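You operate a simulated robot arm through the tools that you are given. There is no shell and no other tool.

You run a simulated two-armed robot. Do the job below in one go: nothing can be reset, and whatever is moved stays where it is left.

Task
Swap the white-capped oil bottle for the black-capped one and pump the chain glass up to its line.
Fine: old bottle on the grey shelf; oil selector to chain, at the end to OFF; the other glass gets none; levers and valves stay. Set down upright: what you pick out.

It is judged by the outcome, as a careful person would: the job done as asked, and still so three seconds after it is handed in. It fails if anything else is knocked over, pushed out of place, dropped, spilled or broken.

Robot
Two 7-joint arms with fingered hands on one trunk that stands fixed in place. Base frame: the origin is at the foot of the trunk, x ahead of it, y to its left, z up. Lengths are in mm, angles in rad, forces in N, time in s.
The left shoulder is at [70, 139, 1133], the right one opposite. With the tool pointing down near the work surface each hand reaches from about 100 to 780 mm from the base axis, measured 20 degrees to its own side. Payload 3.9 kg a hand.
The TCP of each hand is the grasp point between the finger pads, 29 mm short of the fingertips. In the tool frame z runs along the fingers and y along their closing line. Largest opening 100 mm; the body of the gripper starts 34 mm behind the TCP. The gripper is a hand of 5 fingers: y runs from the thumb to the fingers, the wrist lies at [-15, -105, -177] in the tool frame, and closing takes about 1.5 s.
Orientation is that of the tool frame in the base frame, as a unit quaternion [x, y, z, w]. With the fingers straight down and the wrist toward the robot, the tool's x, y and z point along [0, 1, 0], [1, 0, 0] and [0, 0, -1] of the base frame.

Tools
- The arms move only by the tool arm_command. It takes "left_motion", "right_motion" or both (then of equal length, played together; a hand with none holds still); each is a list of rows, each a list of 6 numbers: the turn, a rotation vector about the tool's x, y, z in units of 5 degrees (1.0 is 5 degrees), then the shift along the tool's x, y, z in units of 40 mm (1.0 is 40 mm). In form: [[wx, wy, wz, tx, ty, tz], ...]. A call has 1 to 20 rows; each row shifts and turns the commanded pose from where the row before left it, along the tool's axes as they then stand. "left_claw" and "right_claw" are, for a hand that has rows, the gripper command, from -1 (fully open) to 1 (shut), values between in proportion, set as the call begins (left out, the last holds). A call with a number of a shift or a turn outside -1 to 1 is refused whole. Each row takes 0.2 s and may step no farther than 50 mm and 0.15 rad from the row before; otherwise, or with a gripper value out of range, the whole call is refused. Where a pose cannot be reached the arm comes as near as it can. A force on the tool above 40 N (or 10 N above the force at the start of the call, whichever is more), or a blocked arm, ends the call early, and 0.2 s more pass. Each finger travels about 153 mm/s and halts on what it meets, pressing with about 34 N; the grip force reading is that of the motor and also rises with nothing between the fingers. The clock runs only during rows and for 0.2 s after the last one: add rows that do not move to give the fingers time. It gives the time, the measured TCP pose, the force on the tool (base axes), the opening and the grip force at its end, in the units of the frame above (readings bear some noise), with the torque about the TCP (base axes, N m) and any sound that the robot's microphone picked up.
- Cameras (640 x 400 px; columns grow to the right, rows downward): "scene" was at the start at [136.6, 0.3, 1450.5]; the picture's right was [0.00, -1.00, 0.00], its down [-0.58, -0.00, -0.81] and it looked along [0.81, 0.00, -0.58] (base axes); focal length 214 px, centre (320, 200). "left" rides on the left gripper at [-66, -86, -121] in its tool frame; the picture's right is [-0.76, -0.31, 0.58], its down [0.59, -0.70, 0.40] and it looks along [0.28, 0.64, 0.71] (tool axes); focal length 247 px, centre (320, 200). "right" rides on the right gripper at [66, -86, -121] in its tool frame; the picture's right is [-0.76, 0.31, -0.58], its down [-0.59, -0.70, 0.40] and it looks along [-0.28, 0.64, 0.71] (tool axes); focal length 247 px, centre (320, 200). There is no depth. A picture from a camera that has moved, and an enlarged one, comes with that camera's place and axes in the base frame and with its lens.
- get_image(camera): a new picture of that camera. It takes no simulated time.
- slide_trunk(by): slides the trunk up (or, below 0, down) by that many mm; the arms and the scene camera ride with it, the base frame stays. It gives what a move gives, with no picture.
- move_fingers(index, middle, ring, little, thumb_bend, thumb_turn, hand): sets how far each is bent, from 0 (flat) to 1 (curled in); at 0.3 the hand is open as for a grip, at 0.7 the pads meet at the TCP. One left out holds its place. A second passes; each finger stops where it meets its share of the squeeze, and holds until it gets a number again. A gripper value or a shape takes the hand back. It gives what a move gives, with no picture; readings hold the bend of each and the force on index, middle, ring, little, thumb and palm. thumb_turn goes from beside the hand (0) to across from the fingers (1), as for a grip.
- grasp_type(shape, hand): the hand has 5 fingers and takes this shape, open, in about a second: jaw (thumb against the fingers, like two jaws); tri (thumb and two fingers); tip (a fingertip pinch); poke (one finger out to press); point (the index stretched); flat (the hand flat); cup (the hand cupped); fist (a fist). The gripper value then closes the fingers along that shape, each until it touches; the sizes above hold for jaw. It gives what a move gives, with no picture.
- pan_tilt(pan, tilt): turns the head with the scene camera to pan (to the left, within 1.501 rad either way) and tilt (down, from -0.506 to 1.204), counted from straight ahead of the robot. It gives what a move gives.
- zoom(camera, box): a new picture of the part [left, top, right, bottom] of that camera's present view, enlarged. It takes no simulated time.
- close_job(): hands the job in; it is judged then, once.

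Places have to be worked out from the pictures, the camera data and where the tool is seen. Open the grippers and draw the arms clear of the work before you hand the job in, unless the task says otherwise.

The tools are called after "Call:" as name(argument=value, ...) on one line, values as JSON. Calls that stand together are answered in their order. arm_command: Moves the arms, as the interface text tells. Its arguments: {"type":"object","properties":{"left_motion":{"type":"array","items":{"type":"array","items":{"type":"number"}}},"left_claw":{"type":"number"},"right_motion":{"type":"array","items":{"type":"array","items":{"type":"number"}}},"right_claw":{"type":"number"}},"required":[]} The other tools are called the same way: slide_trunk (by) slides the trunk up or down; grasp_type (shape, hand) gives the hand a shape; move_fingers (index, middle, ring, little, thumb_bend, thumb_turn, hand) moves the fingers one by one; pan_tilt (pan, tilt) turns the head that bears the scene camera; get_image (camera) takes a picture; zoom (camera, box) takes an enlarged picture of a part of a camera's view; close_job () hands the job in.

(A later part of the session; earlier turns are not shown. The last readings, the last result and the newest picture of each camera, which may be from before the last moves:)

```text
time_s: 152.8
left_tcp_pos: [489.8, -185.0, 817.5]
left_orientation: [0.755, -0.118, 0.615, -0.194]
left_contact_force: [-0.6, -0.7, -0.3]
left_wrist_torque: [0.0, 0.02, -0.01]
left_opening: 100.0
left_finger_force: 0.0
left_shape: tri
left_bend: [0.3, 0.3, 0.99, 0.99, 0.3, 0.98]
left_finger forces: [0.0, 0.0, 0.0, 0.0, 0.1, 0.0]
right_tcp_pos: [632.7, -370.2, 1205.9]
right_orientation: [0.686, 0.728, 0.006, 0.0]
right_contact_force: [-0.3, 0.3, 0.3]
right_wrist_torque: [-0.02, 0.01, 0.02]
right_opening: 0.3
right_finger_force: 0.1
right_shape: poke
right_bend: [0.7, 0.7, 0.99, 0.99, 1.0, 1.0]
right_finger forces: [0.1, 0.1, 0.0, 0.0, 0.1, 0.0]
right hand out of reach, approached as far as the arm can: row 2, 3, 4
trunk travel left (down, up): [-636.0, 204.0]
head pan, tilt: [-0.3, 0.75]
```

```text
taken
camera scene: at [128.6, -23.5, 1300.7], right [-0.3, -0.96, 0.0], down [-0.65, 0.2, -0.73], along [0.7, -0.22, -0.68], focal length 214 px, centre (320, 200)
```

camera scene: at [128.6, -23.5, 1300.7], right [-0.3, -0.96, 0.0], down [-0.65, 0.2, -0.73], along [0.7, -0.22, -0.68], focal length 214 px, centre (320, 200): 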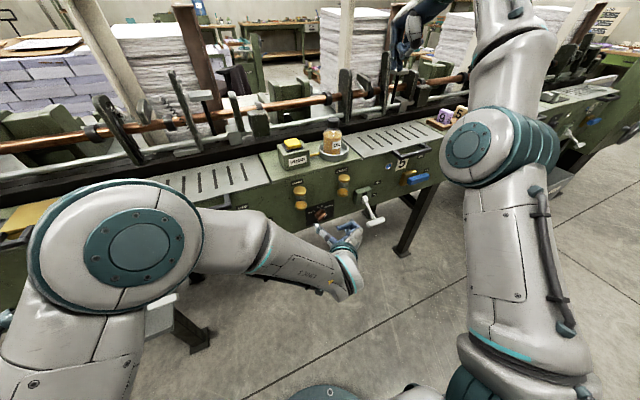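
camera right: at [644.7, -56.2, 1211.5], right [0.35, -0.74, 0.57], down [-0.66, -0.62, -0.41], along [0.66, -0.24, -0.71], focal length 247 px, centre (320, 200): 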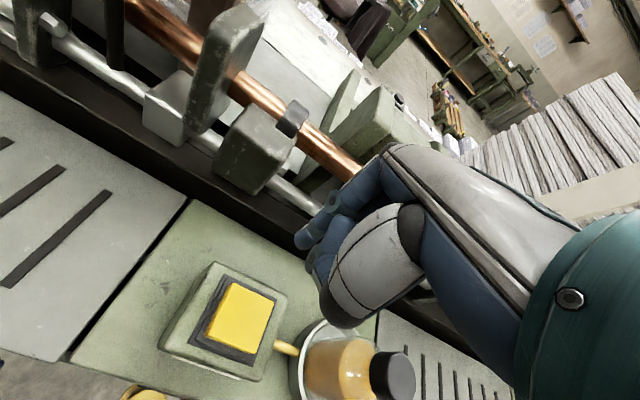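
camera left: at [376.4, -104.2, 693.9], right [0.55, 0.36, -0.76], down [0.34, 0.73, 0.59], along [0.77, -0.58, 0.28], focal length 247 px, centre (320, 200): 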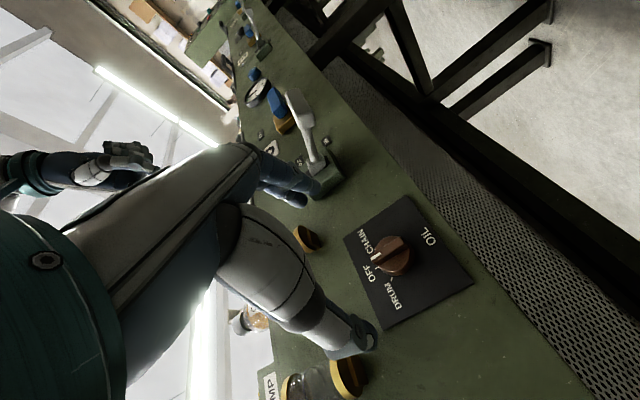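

I raise the trunk another 80 mm to the height where the right arm worked freely, then lower the hand on the right side and come in toward the pump.

Call:
slide_trunk(by=80)

Call:
arm_command(right_motion=[[0, 0, 0, 0, 0, 0.8], [0, 0, 0, 0, 0, 0.9], [0, 0, 0, 0, 0, 0.9], [0, 0, 0, 0, 0, 0.9], [0, 0, 0, 0, 0, 0]])

Call:
get_image(camera="scene")

```text
time_s: 154.0
left_tcp_pos: [490.0, -186.0, 896.5]
left_orientation: [0.755, -0.118, 0.615, -0.195]
left_contact_force: [-0.3, -0.2, -0.2]
left_wrist_torque: [-0.01, -0.01, -0.02]
left_opening: 99.9
left_finger_force: 0.1
left_shape: tri
left_bend: [0.3, 0.3, 0.99, 0.99, 0.3, 0.98]
left_finger forces: [0.1, 0.0, 0.1, 0.0, 0.0, 0.0]
right_tcp_pos: [633.4, -370.5, 1286.5]
right_orientation: [0.686, 0.728, 0.006, -0.001]
right_contact_force: [1.1, -0.3, 0.6]
right_wrist_torque: [0.0, 0.0, 0.01]
right_opening: 0.0
right_finger_force: 0.1
right_shape: poke
right_bend: [0.7, 0.7, 0.99, 0.99, 1.0, 1.0]
right_finger forces: [0.0, 0.0, 0.0, 0.0, 0.0, 0.0]
trunk travel left (down, up): [-716.0, 124.0]
head pan, tilt: [-0.3, 0.75]
```

```text
time_s: 155.2
left_tcp_pos: [489.3, -187.1, 897.0]
left_orientation: [0.754, -0.119, 0.616, -0.195]
left_contact_force: [-0.4, 0.2, 1.0]
left_wrist_torque: [0.04, 0.01, -0.02]
left_opening: 100.0
left_finger_force: 0.0
left_shape: tri
left_bend: [0.3, 0.3, 0.99, 0.99, 0.3, 0.98]
left_finger forces: [0.0, 0.1, 0.1, 0.1, 0.0, 0.0]
right_tcp_pos: [692.3, -391.4, 1185.3]
right_orientation: [0.685, 0.728, 0.006, -0.002]
right_contact_force: [-1.2, -0.2, 0.0]
right_wrist_torque: [0.0, -0.04, 0.0]
right_opening: 0.0
right_finger_force: 0.1
right_shape: poke
right_bend: [0.7, 0.7, 0.99, 0.99, 1.0, 1.0]
right_finger forces: [0.0, 0.0, 0.0, 0.1, 0.0, 0.1]
right hand out of reach, approached as far as the arm can: row 1, 2, 3, 4
trunk travel left (down, up): [-716.0, 124.0]
head pan, tilt: [-0.3, 0.75]
```

```text
taken
camera scene: at [127.3, -24.0, 1380.8], right [-0.3, -0.96, 0.0], down [-0.65, 0.2, -0.73], along [0.7, -0.22, -0.68], focal length 214 px, centre (320, 200)
```

scene: 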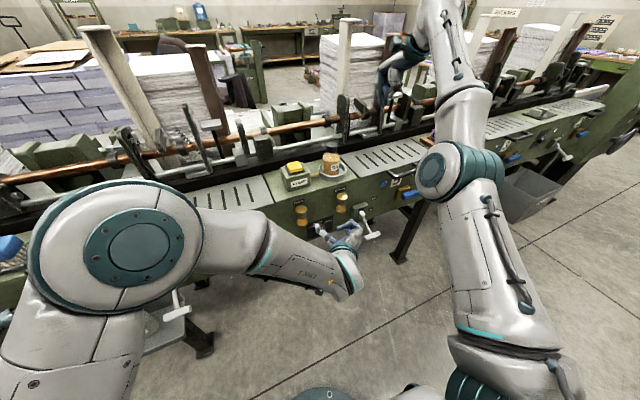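

The right arm's posture still limits lowering. I take it back toward its starting posture (near the body, high) to reset the elbow.

Call:
arm_command(right_motion=[[0, 0, 0, 0, -0.3, -0.8], [0, 0, 0, 0, -0.6, -0.8], [0, 0, 0, 0.2, -0.8, -0.5], [0, 0, 0, 0.4, -0.8, 0], [0, 0, 0, 0.4, -0.8, 0], [0, 0, 0, 0.4, -0.8, 0], [0, 0, 0, 0.4, -0.8, 0], [0, 0, 0, 0.4, -0.8, 0], [0, 0, 0, 0.4, -0.6, 0], [0, 0, 0, 0, 0, 0]])

Call:
get_image(camera="scene")

```text
time_s: 157.4
left_tcp_pos: [489.8, -187.4, 895.6]
left_orientation: [0.754, -0.119, 0.615, -0.195]
left_contact_force: [-0.8, 0.7, -0.8]
left_wrist_torque: [-0.02, -0.02, 0.05]
left_opening: 99.8
left_finger_force: 0.0
left_shape: tri
left_bend: [0.3, 0.3, 0.99, 0.99, 0.3, 0.98]
left_finger forces: [0.1, 0.0, 0.0, 0.1, 0.0, 0.1]
right_tcp_pos: [541.9, -354.6, 1377.1]
right_orientation: [0.686, 0.728, 0.007, -0.002]
right_contact_force: [0.1, -0.4, -0.1]
right_wrist_torque: [-0.04, 0.0, 0.03]
right_opening: 0.0
right_finger_force: 0.1
right_shape: poke
right_bend: [0.7, 0.7, 0.99, 0.99, 1.0, 1.0]
right_finger forces: [0.0, 0.1, 0.0, 0.1, 0.1, 0.0]
right hand out of reach, approached as far as the arm can: row 1, 3, 4, 5, 6, 7, 8, 9
trunk travel left (down, up): [-716.0, 124.0]
head pan, tilt: [-0.3, 0.75]
```

```text
taken
camera scene: at [128.7, -24.9, 1380.6], right [-0.3, -0.96, 0.0], down [-0.65, 0.2, -0.73], along [0.7, -0.22, -0.68], focal length 214 px, centre (320, 200)
```

scene: 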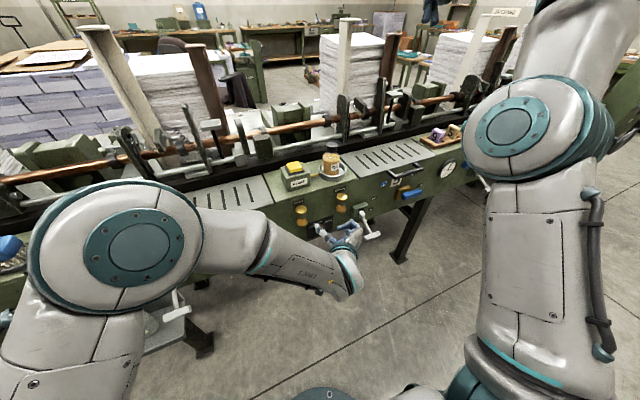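

The posture persists. I swing the hand far out to the right and lower, where the arm should be able to relax to a more usual elbow position.

Call:
arm_command(right_motion=[[0, 0, 0, -0.8, 0, 0.3], [0, 0, 0, -0.9, 0, 0.6], [0, 0, 0, -0.9, 0, 0.6], [0, 0, 0, -0.9, 0, 0.6], [0, 0, 0, -0.9, 0, 0.6], [0, 0, 0, -0.9, 0, 0.6], [0, 0, 0, 0, 0, 0.8], [0, 0, 0, 0, 0, 0.8], [0, 0, 0, 0, 0, 0.8], [0, 0, 0, 0, 0, 0]])

Call:
get_image(camera="scene")

```text
time_s: 159.6
left_tcp_pos: [489.0, -185.4, 898.0]
left_orientation: [0.755, -0.118, 0.615, -0.195]
left_contact_force: [-0.7, 0.0, -0.7]
left_wrist_torque: [-0.01, -0.01, 0.02]
left_opening: 99.8
left_finger_force: 0.1
left_shape: tri
left_bend: [0.3, 0.3, 0.99, 0.99, 0.3, 0.98]
left_finger forces: [0.0, 0.1, 0.0, 0.0, 0.0, 0.0]
right_tcp_pos: [547.9, -564.3, 1137.4]
right_orientation: [0.686, 0.727, 0.006, -0.001]
right_contact_force: [-0.2, 0.7, 0.0]
right_wrist_torque: [0.01, -0.01, -0.01]
right_opening: 0.1
right_finger_force: 0.1
right_shape: poke
right_bend: [0.7, 0.7, 0.99, 0.99, 1.0, 1.0]
right_finger forces: [0.0, 0.0, 0.1, 0.0, 0.0, 0.0]
right hand out of reach, approached as far as the arm can: row 2, 5, 6
trunk travel left (down, up): [-716.0, 124.0]
head pan, tilt: [-0.3, 0.75]
```

```text
taken
camera scene: at [128.1, -23.9, 1380.7], right [-0.3, -0.96, 0.0], down [-0.65, 0.2, -0.73], along [0.7, -0.22, -0.68], focal length 214 px, centre (320, 200)
```

scene: 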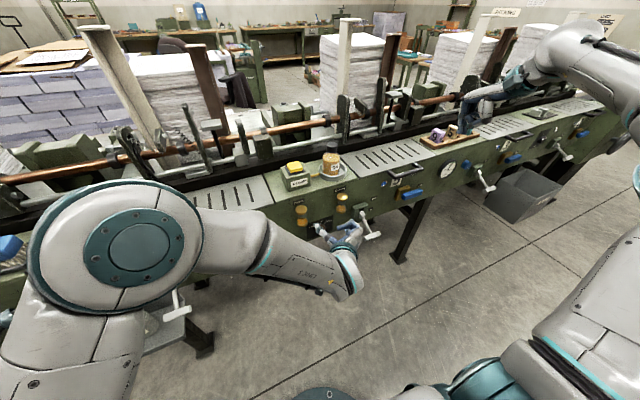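

The arm has relaxed to the earlier posture with a level forearm. I bring it back left to about (560,-280) and check for reach warnings.

Call:
arm_command(right_motion=[[0, 0, 0, 0.8, 0.1, 0], [0, 0, 0, 0.9, 0.1, 0], [0, 0, 0, 0.9, 0.1, 0], [0, 0, 0, 0.9, 0.1, 0], [0, 0, 0, 0.9, 0.1, 0], [0, 0, 0, 0.9, 0.1, 0], [0, 0, 0, 0.9, 0.1, 0], [0, 0, 0, 0.9, 0.1, 0], [0, 0, 0, 0, 0, 0]])

Call:
get_image(camera="scene")

```text
time_s: 161.6
left_tcp_pos: [490.4, -187.9, 896.9]
left_orientation: [0.754, -0.118, 0.616, -0.195]
left_contact_force: [-0.6, -0.1, 0.9]
left_wrist_torque: [0.0, -0.04, 0.01]
left_opening: 99.7
left_finger_force: 0.0
left_shape: tri
left_bend: [0.3, 0.3, 0.99, 0.99, 0.3, 0.98]
left_finger forces: [0.1, 0.0, 0.0, 0.1, 0.0, 0.1]
right_tcp_pos: [565.4, -280.8, 1138.3]
right_orientation: [0.687, 0.727, 0.008, 0.0]
right_contact_force: [-0.3, -1.3, 0.8]
right_wrist_torque: [0.01, -0.01, -0.01]
right_opening: 0.0
right_finger_force: 0.0
right_shape: poke
right_bend: [0.7, 0.7, 0.99, 0.99, 1.0, 1.0]
right_finger forces: [0.0, 0.0, 0.0, 0.1, 0.1, 0.0]
trunk travel left (down, up): [-716.0, 124.0]
head pan, tilt: [-0.3, 0.75]
```

```text
taken
camera scene: at [128.1, -25.7, 1380.7], right [-0.3, -0.96, 0.0], down [-0.65, 0.2, -0.73], along [0.7, -0.22, -0.68], focal length 214 px, centre (320, 200)
```

scene: 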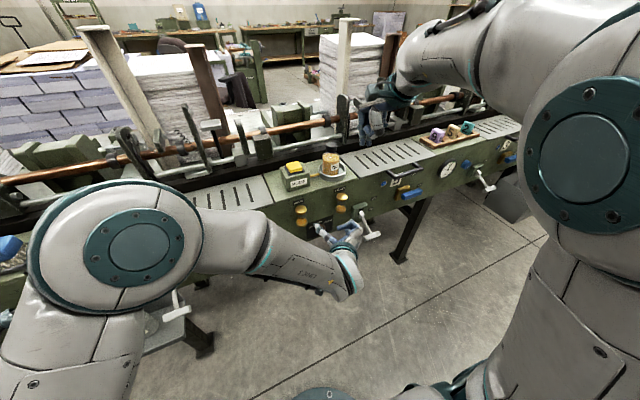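

No warnings now. I move over the pump button at about (684,-122), then lower to just above it.

Call:
arm_command(right_motion=[[0, 0, 0, 0.758, 0.64, 0], [0, 0, 0, 0.758, 0.64, 0], [0, 0, 0, 0.758, 0.64, 0], [0, 0, 0, 0.758, 0.64, 0], [0, 0, 0, 0.758, 0.64, 0], [0, 0, 0, 0, 0, 0.6], [0, 0, 0, 0, 0, 0.8], [0, 0, 0, 0, 0, 0.6], [0, 0, 0, 0, 0, 0]])

Call:
get_image(camera="right")

Call:
get_image(camera="scene")

```text
time_s: 163.6
left_tcp_pos: [488.5, -185.8, 898.2]
left_orientation: [0.755, -0.118, 0.615, -0.195]
left_contact_force: [-0.6, -0.3, 0.0]
left_wrist_torque: [0.01, -0.01, 0.0]
left_opening: 99.8
left_finger_force: 0.1
left_shape: tri
left_bend: [0.3, 0.3, 0.99, 0.99, 0.3, 0.98]
left_finger forces: [0.0, 0.0, 0.0, 0.1, 0.0, 0.0]
right_tcp_pos: [681.9, -120.4, 1065.3]
right_orientation: [0.685, 0.728, 0.007, -0.001]
right_contact_force: [0.5, -0.5, -1.1]
right_wrist_torque: [0.0, 0.01, 0.03]
right_opening: 0.0
right_finger_force: 0.0
right_shape: poke
right_bend: [0.7, 0.7, 0.99, 0.99, 1.0, 1.0]
right_finger forces: [0.0, 0.2, 0.1, 0.0, 0.0, 0.0]
trunk travel left (down, up): [-716.0, 124.0]
head pan, tilt: [-0.3, 0.75]
```

```text
taken
camera right: at [592.2, -60.0, 1185.2], right [0.35, -0.74, 0.57], down [-0.66, -0.62, -0.41], along [0.66, -0.24, -0.71], focal length 247 px, centre (320, 200)
```

right: 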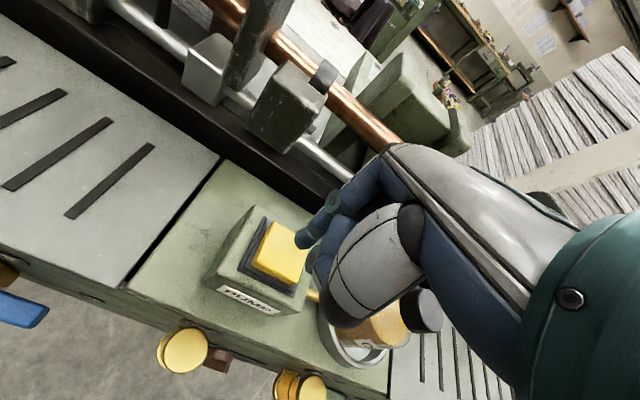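

```text
taken
camera scene: at [127.8, -24.5, 1380.8], right [-0.3, -0.96, 0.0], down [-0.65, 0.2, -0.73], along [0.7, -0.22, -0.68], focal length 214 px, centre (320, 200)
```

scene: 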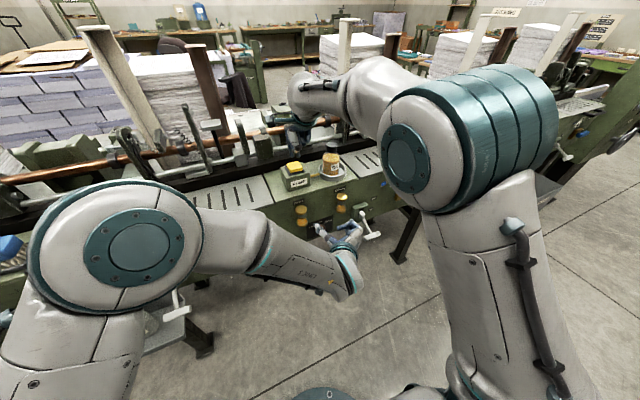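

The hand hangs right over the button. I take a baseline view of the glasses, then lower until the tip touches.

Call:
zoom(camera="scene", box=[280, 170, 370, 235])

Call:
arm_command(right_motion=[[0, 0, 0, 0, 0, 0.4], [0, 0, 0, 0, 0, 0.25], [0, 0, 0, 0, 0, 0.1], [0, 0, 0, 0, 0, 0.05], [0, 0, 0, 0, 0, 0]])

Call:
zoom(camera="right", box=[180, 160, 420, 340])

```text
6.15 times, centred on (325, 202) of scene
camera zoom: at [127.8, -24.5, 1380.8], right [-0.3, -0.96, 0.0], down [-0.65, 0.2, -0.73], along [0.7, -0.22, -0.68], focal length 1320 px, centre (289, 185)
```

zoom: 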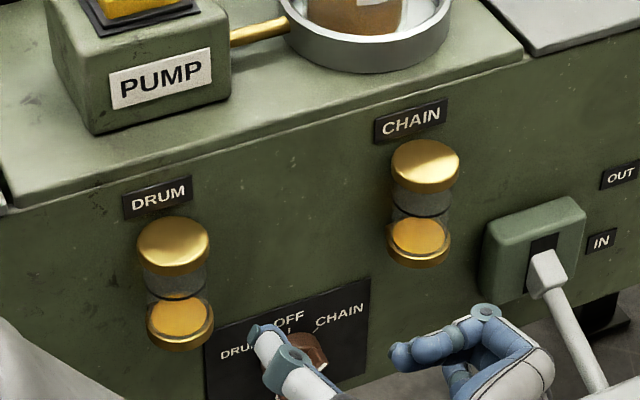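

```text
time_s: 164.8
left_tcp_pos: [487.9, -187.0, 897.2]
left_orientation: [0.754, -0.118, 0.615, -0.195]
left_contact_force: [-0.2, -0.9, 1.2]
left_wrist_torque: [0.02, 0.0, 0.01]
left_opening: 100.0
left_finger_force: 0.1
left_shape: tri
left_bend: [0.3, 0.3, 0.99, 0.99, 0.3, 0.98]
left_finger forces: [0.1, 0.0, 0.1, 0.0, 0.1, 0.1]
right_tcp_pos: [683.4, -118.6, 1032.8]
right_orientation: [0.686, 0.727, 0.007, 0.0]
right_contact_force: [0.7, 0.8, 4.3]
right_wrist_torque: [-0.03, -0.01, 0.04]
right_opening: 0.1
right_finger_force: 0.0
right_shape: poke
right_bend: [0.7, 0.7, 0.99, 0.99, 1.0, 1.0]
right_finger forces: [0.0, 4.1, 0.1, 0.0, 0.1, 0.0]
trunk travel left (down, up): [-716.0, 124.0]
head pan, tilt: [-0.3, 0.75]
```

```text
2.22 times, centred on (300, 250) of right
camera zoom: at [592.6, -60.5, 1152.5], right [0.34, -0.74, 0.57], down [-0.66, -0.62, -0.41], along [0.66, -0.24, -0.71], focal length 549 px, centre (364, 89)
```

zoom: 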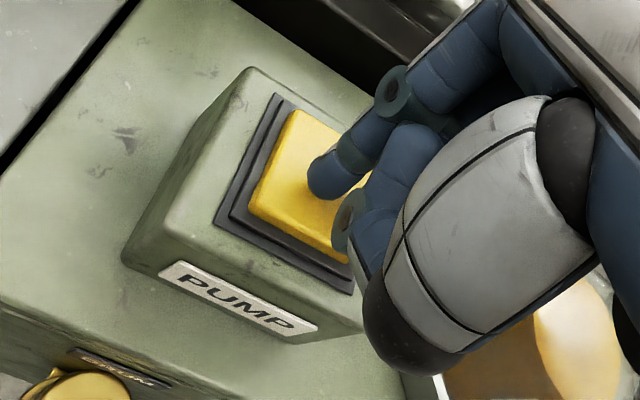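

The tip touches the button (4 N at z≈1033). I press a few mm further and watch for sound and glass level.

Call:
arm_command(right_motion=[[0, 0, 0, 0, 0, 0.08], [0, 0, 0, 0, 0, 0.07], [0, 0, 0, 0, 0, 0]])

Call:
zoom(camera="scene", box=[280, 170, 370, 235])

```text
time_s: 165.6
left_tcp_pos: [489.4, -185.8, 897.8]
left_orientation: [0.754, -0.118, 0.616, -0.194]
left_contact_force: [-0.2, 0.0, 0.0]
left_wrist_torque: [-0.02, 0.01, 0.0]
left_opening: 99.7
left_finger_force: 0.0
left_shape: tri
left_bend: [0.3, 0.3, 0.99, 0.99, 0.3, 0.98]
left_finger forces: [0.0, 0.1, 0.0, 0.0, 0.0, 0.0]
right_tcp_pos: [681.8, -120.0, 1027.3]
right_orientation: [0.686, 0.727, 0.008, 0.001]
right_contact_force: [1.2, 1.1, 9.1]
right_wrist_torque: [-0.06, -0.05, 0.0]
right_opening: 0.0
right_finger_force: 0.1
right_shape: poke
right_bend: [0.7, 0.7, 0.99, 0.99, 1.0, 1.0]
right_finger forces: [0.0, 9.4, 0.1, 0.1, 0.1, 0.0]
trunk travel left (down, up): [-716.0, 124.0]
head pan, tilt: [-0.3, 0.75]
heard: click
```

```text
6.15 times, centred on (325, 202) of scene
camera zoom: at [126.9, -23.8, 1380.9], right [-0.3, -0.96, 0.0], down [-0.65, 0.2, -0.73], along [0.7, -0.22, -0.68], focal length 1320 px, centre (289, 185)
```

zoom: 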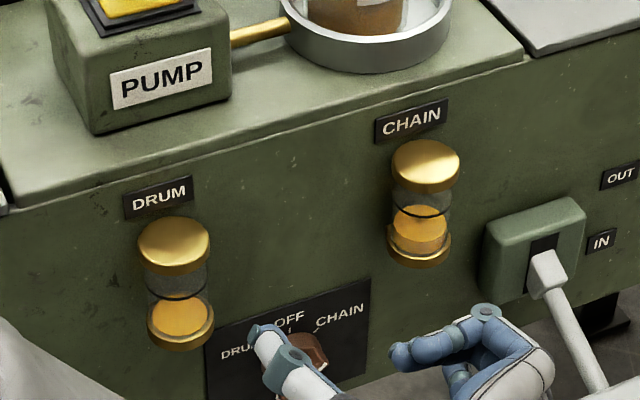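

A click, and the chain glass rose visibly while the drum one did not. I release the button and measure the level closely, to see whether it goes per stroke or while held.

Call:
arm_command(right_motion=[[0, 0, 0, 0, 0, -0.25], [0, 0, 0, 0, 0, -0.15], [0, 0, 0, 0, 0, 0]])

Call:
zoom(camera="scene", box=[325, 183, 355, 211])

```text
time_s: 166.4
left_tcp_pos: [488.9, -186.4, 896.5]
left_orientation: [0.755, -0.119, 0.615, -0.195]
left_contact_force: [0.4, 0.4, 0.1]
left_wrist_torque: [-0.01, 0.01, 0.0]
left_opening: 99.8
left_finger_force: 0.0
left_shape: tri
left_bend: [0.3, 0.3, 0.99, 0.99, 0.3, 0.98]
left_finger forces: [0.1, 0.1, 0.1, 0.0, 0.0, 0.1]
right_tcp_pos: [682.6, -119.6, 1041.0]
right_orientation: [0.686, 0.727, 0.006, -0.001]
right_contact_force: [0.5, 0.0, -0.3]
right_wrist_torque: [0.01, 0.0, -0.01]
right_opening: 0.1
right_finger_force: 0.0
right_shape: poke
right_bend: [0.7, 0.7, 0.99, 0.99, 1.0, 1.0]
right_finger forces: [0.0, 0.0, 0.1, 0.0, 0.0, 0.0]
trunk travel left (down, up): [-716.0, 124.0]
head pan, tilt: [-0.3, 0.75]
```

```text
14.29 times, centred on (340, 197) of scene
camera zoom: at [128.1, -24.4, 1380.7], right [-0.3, -0.96, 0.0], down [-0.65, 0.2, -0.73], along [0.7, -0.22, -0.68], focal length 3064 px, centre (34, 243)
```

zoom: 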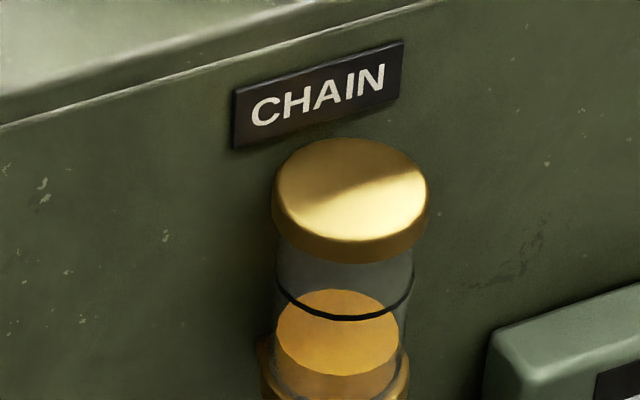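

One stroke raises the oil by about a third of the way, roughly two more to go. I give one more stroke and measure again.

Call:
arm_command(right_motion=[[0, 0, 0, 0, 0, 0.2], [0, 0, 0, 0, 0, 0.12], [0, 0, 0, 0, 0, 0.08], [0, 0, 0, 0, 0, -0.2], [0, 0, 0, 0, 0, -0.2], [0, 0, 0, 0, 0, 0]])

Call:
zoom(camera="scene", box=[325, 188, 355, 216])

```text
time_s: 167.8
left_tcp_pos: [489.2, -185.4, 896.4]
left_orientation: [0.754, -0.118, 0.616, -0.194]
left_contact_force: [0.3, -0.2, -0.5]
left_wrist_torque: [0.02, 0.0, 0.0]
left_opening: 100.0
left_finger_force: 0.1
left_shape: tri
left_bend: [0.3, 0.3, 0.99, 0.99, 0.3, 0.98]
left_finger forces: [0.0, 0.0, 0.0, 0.1, 0.1, 0.0]
right_tcp_pos: [684.5, -119.2, 1042.6]
right_orientation: [0.686, 0.728, 0.006, -0.001]
right_contact_force: [0.0, -0.8, 0.6]
right_wrist_torque: [-0.02, -0.04, 0.01]
right_opening: 0.0
right_finger_force: 0.1
right_shape: poke
right_bend: [0.7, 0.7, 0.99, 0.99, 1.0, 1.0]
right_finger forces: [0.1, 0.0, 0.0, 0.0, 0.0, 0.0]
trunk travel left (down, up): [-716.0, 124.0]
head pan, tilt: [-0.3, 0.75]
heard: click
```

```text
14.29 times, centred on (340, 202) of scene
camera zoom: at [128.1, -24.5, 1380.7], right [-0.3, -0.96, 0.0], down [-0.65, 0.2, -0.73], along [0.7, -0.22, -0.68], focal length 3064 px, centre (34, 171)
```

zoom: 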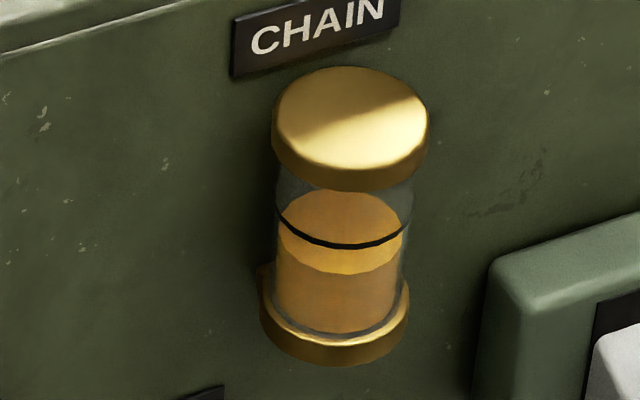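

After the second stroke the oil's front edge is 29 px below the line, and each stroke lifts it about 28 px. One more stroke should bring it just to the line.

Call:
arm_command(right_motion=[[0, 0, 0, 0, 0, 0.2], [0, 0, 0, 0, 0, 0.12], [0, 0, 0, 0, 0, 0.08], [0, 0, 0, 0, 0, -0.2], [0, 0, 0, 0, 0, -0.2], [0, 0, 0, 0, 0, 0]])

Call:
zoom(camera="scene", box=[325, 188, 355, 216])

Call:
zoom(camera="scene", box=[280, 170, 370, 235])

```text
time_s: 169.2
left_tcp_pos: [490.4, -186.3, 896.8]
left_orientation: [0.754, -0.119, 0.615, -0.195]
left_contact_force: [-0.6, 0.5, 0.9]
left_wrist_torque: [0.01, -0.02, 0.01]
left_opening: 99.6
left_finger_force: 0.1
left_shape: tri
left_bend: [0.3, 0.3, 0.99, 0.99, 0.3, 0.98]
left_finger forces: [0.0, 0.0, 0.1, 0.0, 0.0, 0.1]
right_tcp_pos: [683.6, -119.8, 1040.8]
right_orientation: [0.686, 0.728, 0.007, -0.001]
right_contact_force: [0.0, 0.9, 0.1]
right_wrist_torque: [0.01, -0.01, -0.01]
right_opening: 0.1
right_finger_force: 0.1
right_shape: poke
right_bend: [0.7, 0.7, 0.99, 0.99, 1.0, 1.0]
right_finger forces: [0.0, 0.1, 0.0, 0.0, 0.0, 0.1]
trunk travel left (down, up): [-716.0, 124.0]
head pan, tilt: [-0.3, 0.75]
heard: click
```

```text
14.29 times, centred on (340, 202) of scene
camera zoom: at [128.1, -24.4, 1380.7], right [-0.3, -0.96, 0.0], down [-0.65, 0.2, -0.73], along [0.7, -0.22, -0.68], focal length 3064 px, centre (34, 171)
```

zoom: 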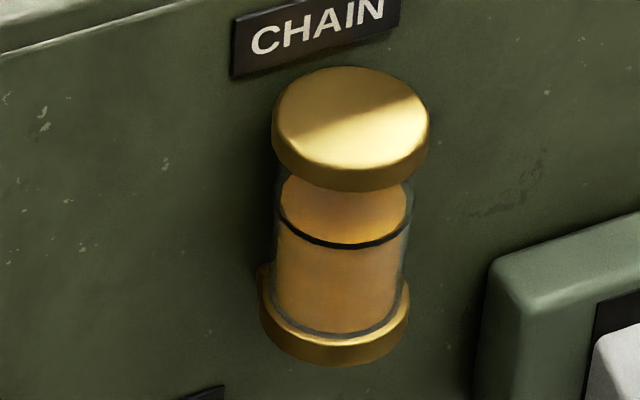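

```text
6.15 times, centred on (325, 202) of scene
camera zoom: at [128.1, -24.4, 1380.7], right [-0.3, -0.96, 0.0], down [-0.65, 0.2, -0.73], along [0.7, -0.22, -0.68], focal length 1320 px, centre (289, 185)
```

zoom: 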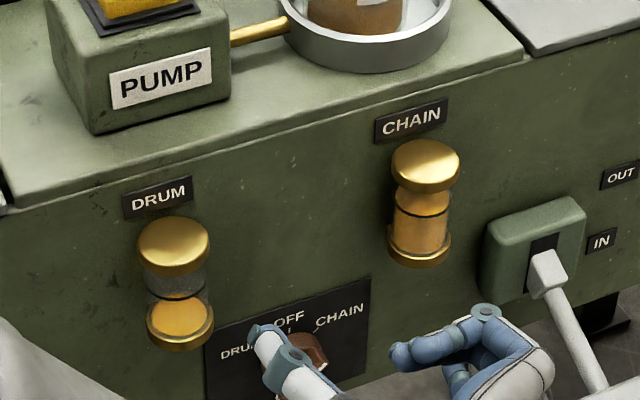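

The oil's edge now coincides with the line, and the drum glass is unchanged. I raise the right hand and withdraw it to the right, then lower the trunk for the left hand to turn the selector back.

Call:
arm_command(right_motion=[[0, 0, 0, 0, 0, -0.5], [0, 0, 0, 0, 0, -0.9], [0, 0, 0, 0, 0, -0.9], [0, 0, 0, -0.758, -0.64, -0.1], [0, 0, 0, -0.758, -0.64, 0], [0, 0, 0, -0.758, -0.64, 0], [0, 0, 0, -0.758, -0.64, 0], [0, 0, 0, -0.758, -0.64, 0], [0, 0, 0, -0.8, -0.4, 0], [0, 0, 0, -0.8, -0.4, 0], [0, 0, 0, -0.8, -0.4, 0], [0, 0, 0, -0.8, -0.4, 0], [0, 0, 0, -0.8, -0.4, 0], [0, 0, 0, 0, 0, 0]])

Call:
get_image(camera="scene")

```text
time_s: 172.2
left_tcp_pos: [489.5, -185.8, 897.9]
left_orientation: [0.755, -0.118, 0.615, -0.195]
left_contact_force: [-0.5, -0.5, 0.8]
left_wrist_torque: [0.03, 0.03, -0.02]
left_opening: 99.8
left_finger_force: 0.2
left_shape: tri
left_bend: [0.3, 0.3, 0.99, 0.99, 0.3, 0.98]
left_finger forces: [0.1, 0.0, 0.0, 0.1, 0.0, 0.0]
right_tcp_pos: [493.1, -442.4, 1131.0]
right_orientation: [0.686, 0.728, 0.007, -0.001]
right_contact_force: [0.8, 0.2, 0.1]
right_wrist_torque: [-0.03, -0.02, 0.02]
right_opening: 0.0
right_finger_force: 0.0
right_shape: poke
right_bend: [0.7, 0.7, 0.99, 0.99, 1.0, 1.0]
right_finger forces: [0.0, 0.0, 0.0, 0.1, 0.0, 0.0]
trunk travel left (down, up): [-716.0, 124.0]
head pan, tilt: [-0.3, 0.75]
```

```text
taken
camera scene: at [128.5, -23.8, 1380.7], right [-0.3, -0.96, 0.0], down [-0.65, 0.2, -0.73], along [0.7, -0.22, -0.68], focal length 214 px, centre (320, 200)
```

scene: 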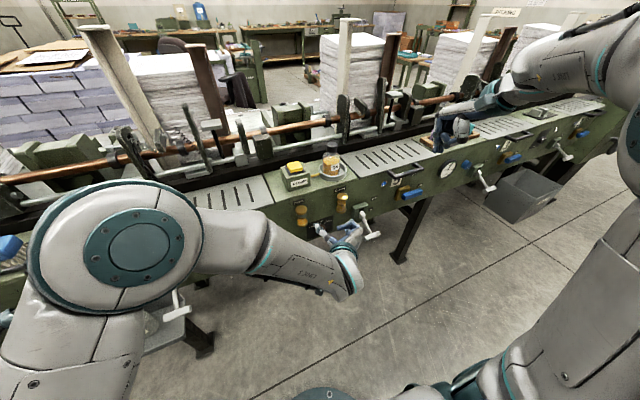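

Right arm is clear. I lower the trunk 155 mm so the left hand is level with the knob again.

Call:
slide_trunk(by=-155)

Call:
get_image(camera="left")

Call:
zoom(camera="scene", box=[285, 150, 375, 240])

```text
time_s: 174.0
left_tcp_pos: [490.2, -186.3, 741.9]
left_orientation: [0.755, -0.118, 0.615, -0.194]
left_contact_force: [0.3, -0.3, -0.5]
left_wrist_torque: [0.03, 0.0, 0.0]
left_opening: 100.2
left_finger_force: 0.0
left_shape: tri
left_bend: [0.3, 0.3, 0.99, 0.99, 0.3, 0.98]
left_finger forces: [0.1, 0.0, 0.1, 0.0, 0.1, 0.0]
right_tcp_pos: [492.6, -443.1, 976.6]
right_orientation: [0.686, 0.727, 0.006, -0.001]
right_contact_force: [0.0, -1.1, 0.9]
right_wrist_torque: [-0.02, -0.02, 0.03]
right_opening: 0.2
right_finger_force: 0.0
right_shape: poke
right_bend: [0.7, 0.7, 0.99, 0.99, 1.0, 1.0]
right_finger forces: [0.0, 0.1, 0.0, 0.0, 0.0, 0.0]
trunk travel left (down, up): [-561.0, 279.0]
head pan, tilt: [-0.3, 0.75]
```

```text
taken
camera left: at [352.7, -100.0, 742.3], right [0.38, 0.68, -0.63], down [0.47, 0.44, 0.76], along [0.79, -0.59, -0.15], focal length 247 px, centre (320, 200)
```

left: 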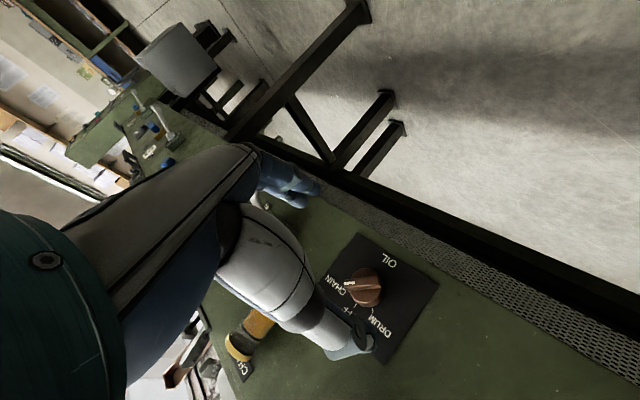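

```text
4.44 times, centred on (330, 195) of scene
camera zoom: at [128.0, -24.4, 1225.8], right [-0.3, -0.96, 0.0], down [-0.65, 0.2, -0.73], along [0.7, -0.22, -0.68], focal length 953 px, centre (276, 222)
```

zoom: 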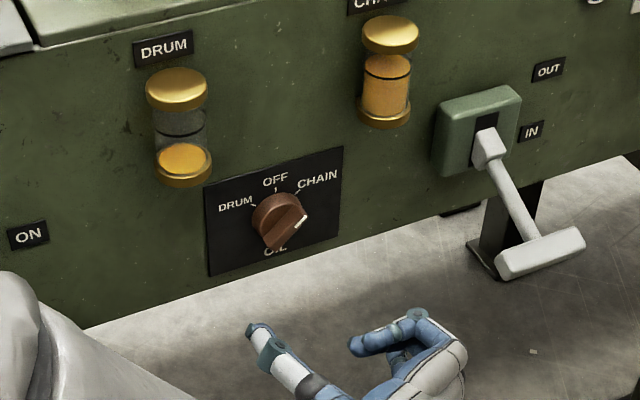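

Chain glass stays at its line. I straighten the left hand's pitch and set its roll to about 20°, moving slightly forward, before gripping the fin to bring it back toward OFF.

Call:
arm_command(left_motion=[[0, 0, 0, 0, 0, 0.5], [0.08, 0.7, -0.4, 0, 0, 0.2], [0.08, 0.7, -0.4, 0, 0, 0], [0.07, 0.63, -0.4, 0, 0, 0], [0, 0, 0, 0, 0, 0]])

Call:
zoom(camera="left", box=[260, 180, 480, 380])

Call:
zoom(camera="scene", box=[285, 150, 375, 230])

```text
time_s: 175.2
left_tcp_pos: [514.5, -183.7, 735.7]
left_orientation: [0.699, -0.095, 0.691, -0.158]
left_contact_force: [-0.1, 0.5, -0.3]
left_wrist_torque: [-0.01, 0.04, -0.01]
left_opening: 99.6
left_finger_force: 0.1
left_shape: tri
left_bend: [0.3, 0.3, 0.99, 0.99, 0.3, 0.98]
left_finger forces: [0.0, 0.0, 0.1, 0.1, 0.1, 0.1]
right_tcp_pos: [492.7, -444.6, 975.2]
right_orientation: [0.686, 0.727, 0.007, -0.001]
right_contact_force: [0.5, 1.1, 0.0]
right_wrist_torque: [0.03, 0.0, -0.01]
right_opening: 0.2
right_finger_force: 0.1
right_shape: poke
right_bend: [0.7, 0.7, 0.99, 0.99, 1.0, 1.0]
right_finger forces: [0.0, 0.0, 0.0, 0.1, 0.1, 0.0]
trunk travel left (down, up): [-561.0, 279.0]
head pan, tilt: [-0.3, 0.75]
```

```text
2.00 times, centred on (370, 280) of left
camera zoom: at [385.1, -92.2, 703.4], right [0.53, 0.6, -0.6], down [0.35, 0.49, 0.8], along [0.77, -0.63, 0.04], focal length 494 px, centre (220, 40)
```

zoom: 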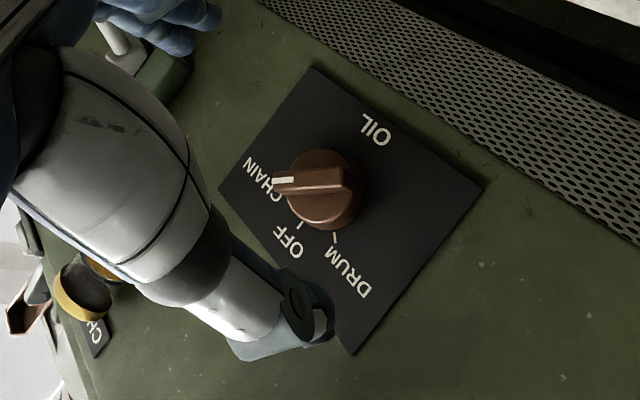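

```text
5.00 times, centred on (330, 190) of scene
camera zoom: at [128.1, -24.5, 1225.7], right [-0.3, -0.96, 0.0], down [-0.65, 0.2, -0.73], along [0.7, -0.22, -0.68], focal length 1072 px, centre (270, 250)
```

zoom: 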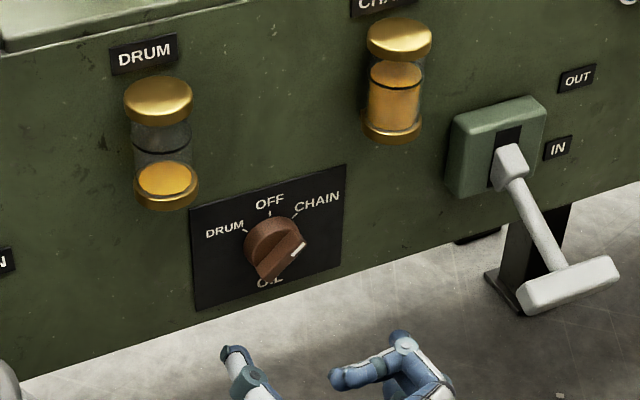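

The hand is now square to the panel at 20° roll, and the knob still points at CHAIN. I move in so the pinch straddles the fin and then close to square the fin toward 20°.

Call:
arm_command(left_motion=[[0, 0, 0, 0.12, 0.03, 0.5], [0, 0, 0, 0.12, 0.03, 0.5], [0, 0, 0, 0.13, 0.026, 0.5], [0, 0, 0, 0, 0, 0.3], [0, 0, 0, 0, 0, 0.18], [0, 0, 0, 0, 0, 0]])

Call:
zoom(camera="left", box=[240, 150, 420, 300])

Call:
zoom(camera="scene", box=[300, 175, 360, 225])

```text
time_s: 176.6
left_tcp_pos: [594.3, -184.3, 747.9]
left_orientation: [0.7, -0.093, 0.69, -0.159]
left_contact_force: [1.1, -0.5, 0.4]
left_wrist_torque: [0.0, 0.01, -0.01]
left_opening: 99.8
left_finger_force: 0.0
left_shape: tri
left_bend: [0.3, 0.3, 0.99, 0.99, 0.3, 0.98]
left_finger forces: [0.0, 0.1, 0.1, 0.1, 0.0, 0.0]
right_tcp_pos: [493.9, -443.7, 976.3]
right_orientation: [0.686, 0.727, 0.007, 0.0]
right_contact_force: [-0.2, 0.7, 0.3]
right_wrist_torque: [-0.02, 0.02, -0.02]
right_opening: 0.1
right_finger_force: 0.0
right_shape: poke
right_bend: [0.7, 0.7, 0.99, 0.99, 1.0, 1.0]
right_finger forces: [0.0, 0.0, 0.0, 0.0, 0.0, 0.0]
trunk travel left (down, up): [-561.0, 279.0]
head pan, tilt: [-0.3, 0.75]
```

```text
2.67 times, centred on (330, 225) of left
camera zoom: at [465.0, -93.3, 717.4], right [0.53, 0.6, -0.6], down [0.35, 0.49, 0.8], along [0.77, -0.63, 0.04], focal length 659 px, centre (293, 133)
```

zoom: 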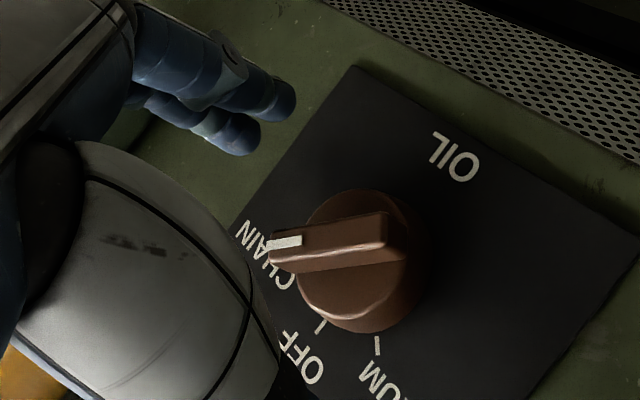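

```text
8.00 times, centred on (330, 200) of scene
camera zoom: at [128.1, -24.5, 1225.7], right [-0.3, -0.96, 0.0], down [-0.65, 0.2, -0.73], along [0.7, -0.22, -0.68], focal length 1716 px, centre (240, 200)
```

zoom: 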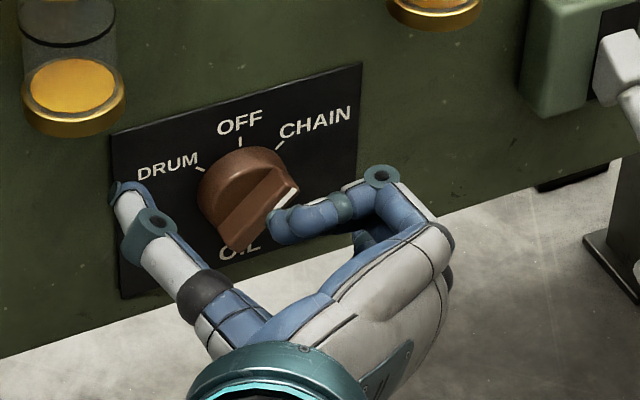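

The upper finger will meet the marked end first, turning it back toward OFF as intended. I close the hand.

Call:
arm_command(left_motion=[[0, 0, 0, 0, 0, 0], [0, 0, 0, 0, 0, 0], [0, 0, 0, 0, 0, 0], [0, 0, 0, 0, 0, 0], [0, 0, 0, 0, 0, 0], [0, 0, 0, 0, 0, 0], [0, 0, 0, 0, 0, 0]], left_claw=0.9)

Call:
zoom(camera="left", box=[240, 150, 420, 300])

Call:
zoom(camera="scene", box=[300, 175, 360, 225])

```text
time_s: 178.2
left_tcp_pos: [594.0, -184.8, 750.4]
left_orientation: [0.698, -0.093, 0.692, -0.158]
left_contact_force: [1.0, -5.5, 4.7]
left_wrist_torque: [-0.07, -0.15, 0.22]
left_opening: 8.0
left_finger_force: 33.4
left_shape: tri
left_bend: [0.65, 0.64, 1.0, 1.0, 0.71, 1.0]
left_finger forces: [18.3, 15.5, 0.1, 0.1, 29.7, 0.0]
right_tcp_pos: [492.9, -443.8, 976.1]
right_orientation: [0.686, 0.728, 0.007, -0.001]
right_contact_force: [0.6, 0.6, 0.1]
right_wrist_torque: [-0.03, 0.01, 0.02]
right_opening: 0.0
right_finger_force: 0.0
right_shape: poke
right_bend: [0.7, 0.7, 0.99, 0.99, 1.0, 1.0]
right_finger forces: [0.1, 0.1, 0.0, 0.0, 0.0, 0.0]
trunk travel left (down, up): [-561.0, 279.0]
head pan, tilt: [-0.3, 0.75]
```

```text
2.67 times, centred on (330, 225) of left
camera zoom: at [464.9, -93.9, 718.2], right [0.53, 0.6, -0.6], down [0.35, 0.49, 0.8], along [0.77, -0.63, 0.04], focal length 659 px, centre (293, 133)
```

zoom: 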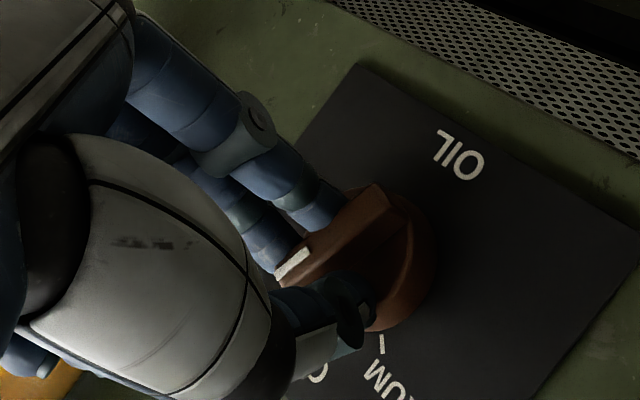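

```text
8.00 times, centred on (330, 200) of scene
camera zoom: at [127.4, -25.1, 1225.8], right [-0.3, -0.96, 0.0], down [-0.65, 0.2, -0.73], along [0.7, -0.22, -0.68], focal length 1716 px, centre (240, 200)
```

zoom: 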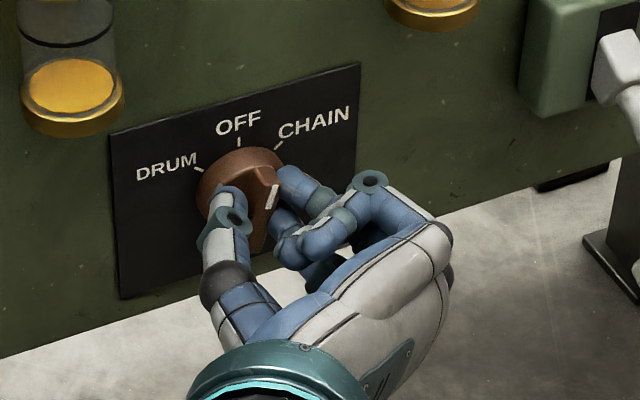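

Closing squared the fin back to about 20°. I open, roll the hand back to 0°, and close again to bring the fin upright to OFF.

Call:
arm_command(left_motion=[[0, 0, 0, 0, 0, 0], [0, 0, 0, 0, 0, 0], [0, 0, 0, 0, 0, 0], [0, 0, -0.83, 0, 0, 0], [0, 0, -0.83, 0, 0, 0], [0, 0, -0.83, 0, 0, 0], [0, 0, -0.83, 0, 0, 0], [0, 0, -0.82, 0, 0, 0], [0, 0, 0, 0, 0, 0]], left_claw=-1)

Call:
zoom(camera="left", box=[240, 150, 420, 300])

Call:
zoom(camera="scene", box=[300, 175, 360, 225])

```text
time_s: 180.2
left_tcp_pos: [593.0, -184.5, 749.3]
left_orientation: [0.705, 0.034, 0.707, -0.032]
left_contact_force: [0.2, -0.4, 0.0]
left_wrist_torque: [0.0, 0.06, 0.0]
left_opening: 100.0
left_finger_force: 0.0
left_shape: tri
left_bend: [0.3, 0.3, 0.99, 1.0, 0.3, 0.98]
left_finger forces: [0.0, 0.0, 0.0, 0.0, 0.0, 0.0]
right_tcp_pos: [492.7, -444.5, 976.1]
right_orientation: [0.686, 0.728, 0.007, -0.001]
right_contact_force: [-0.3, -0.8, 0.7]
right_wrist_torque: [-0.02, -0.01, -0.03]
right_opening: 0.0
right_finger_force: 0.0
right_shape: poke
right_bend: [0.7, 0.7, 0.99, 0.99, 1.0, 1.0]
right_finger forces: [0.1, 0.1, 0.0, 0.0, 0.1, 0.1]
trunk travel left (down, up): [-561.0, 279.0]
head pan, tilt: [-0.3, 0.75]
```

```text
2.67 times, centred on (330, 225) of left
camera zoom: at [466.3, -111.3, 682.4], right [0.55, 0.36, -0.76], down [0.33, 0.74, 0.59], along [0.77, -0.57, 0.29], focal length 659 px, centre (293, 133)
```

zoom: 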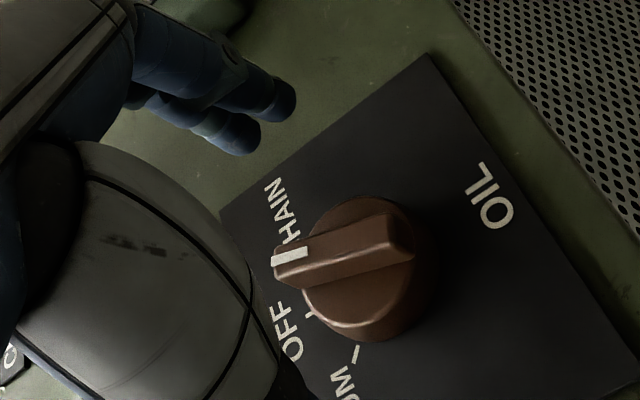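

```text
8.00 times, centred on (330, 200) of scene
camera zoom: at [128.0, -24.5, 1225.7], right [-0.3, -0.96, 0.0], down [-0.65, 0.2, -0.73], along [0.7, -0.22, -0.68], focal length 1716 px, centre (240, 200)
```

zoom: 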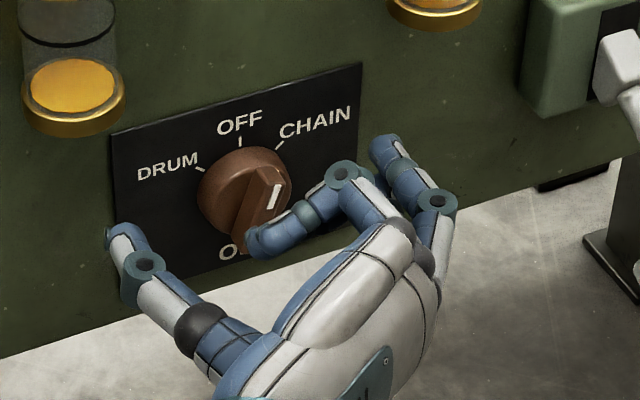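

The fin is now at about 20°, and the hand is back at zero roll around it. I close to square it to OFF.

Call:
arm_command(left_motion=[[0, 0, 0, 0, 0, 0], [0, 0, 0, 0, 0, 0], [0, 0, 0, 0, 0, 0], [0, 0, 0, 0, 0, 0], [0, 0, 0, 0, 0, 0], [0, 0, 0, 0, 0, 0], [0, 0, 0, 0, 0, 0]], left_claw=0.9)

Call:
arm_command(left_motion=[[0, 0, 0, 0, 0, 0], [0, 0, 0, 0, 0, 0], [0, 0, 0, 0, 0, 0], [0, 0, 0, 0, 0, 0]], left_claw=-1)

Call:
zoom(camera="left", box=[240, 150, 420, 300])

Call:
zoom(camera="scene", box=[300, 175, 360, 225])

```text
time_s: 181.8
left_tcp_pos: [593.3, -184.4, 750.1]
left_orientation: [0.705, 0.033, 0.708, -0.032]
left_contact_force: [-4.6, 1.7, 0.9]
left_wrist_torque: [0.0, 0.16, 0.57]
left_opening: 6.8
left_finger_force: 33.4
left_shape: tri
left_bend: [0.67, 0.66, 1.0, 1.0, 0.67, 1.0]
left_finger forces: [18.1, 12.2, 0.0, 0.0, 36.0, 0.1]
right_tcp_pos: [493.0, -444.5, 976.0]
right_orientation: [0.686, 0.727, 0.007, 0.0]
right_contact_force: [0.5, 1.0, -0.9]
right_wrist_torque: [0.04, 0.0, 0.0]
right_opening: 0.0
right_finger_force: 0.1
right_shape: poke
right_bend: [0.7, 0.7, 0.99, 0.99, 1.0, 1.0]
right_finger forces: [0.1, 0.0, 0.0, 0.0, 0.1, 0.1]
trunk travel left (down, up): [-561.0, 279.0]
head pan, tilt: [-0.3, 0.75]
```

```text
time_s: 182.8
left_tcp_pos: [595.0, -184.2, 748.7]
left_orientation: [0.705, 0.034, 0.708, -0.031]
left_contact_force: [0.3, 0.4, -1.0]
left_wrist_torque: [0.03, 0.03, -0.01]
left_opening: 99.9
left_finger_force: 0.2
left_shape: tri
left_bend: [0.3, 0.3, 0.99, 1.0, 0.3, 0.98]
left_finger forces: [0.0, 0.0, 0.0, 0.0, 0.1, 0.0]
right_tcp_pos: [494.1, -444.2, 976.2]
right_orientation: [0.687, 0.727, 0.007, -0.001]
right_contact_force: [0.2, 0.1, -0.3]
right_wrist_torque: [0.01, -0.04, 0.01]
right_opening: 0.0
right_finger_force: 0.1
right_shape: poke
right_bend: [0.7, 0.7, 0.99, 0.99, 1.0, 1.0]
right_finger forces: [0.0, 0.1, 0.0, 0.1, 0.0, 0.0]
trunk travel left (down, up): [-561.0, 279.0]
head pan, tilt: [-0.3, 0.75]
```

```text
2.67 times, centred on (330, 225) of left
camera zoom: at [466.4, -111.1, 682.4], right [0.55, 0.36, -0.76], down [0.33, 0.74, 0.59], along [0.77, -0.57, 0.29], focal length 659 px, centre (293, 133)
```

zoom: 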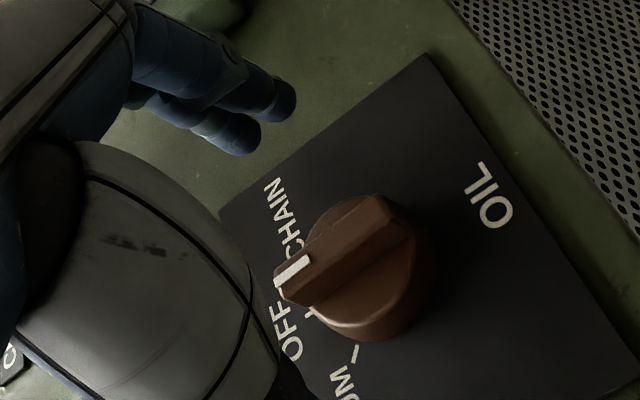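

```text
8.00 times, centred on (330, 200) of scene
camera zoom: at [128.1, -24.5, 1225.7], right [-0.3, -0.96, 0.0], down [-0.65, 0.2, -0.73], along [0.7, -0.22, -0.68], focal length 1716 px, centre (240, 200)
```

zoom: 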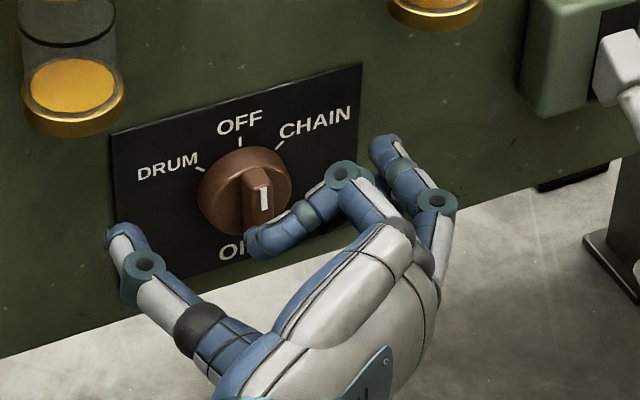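

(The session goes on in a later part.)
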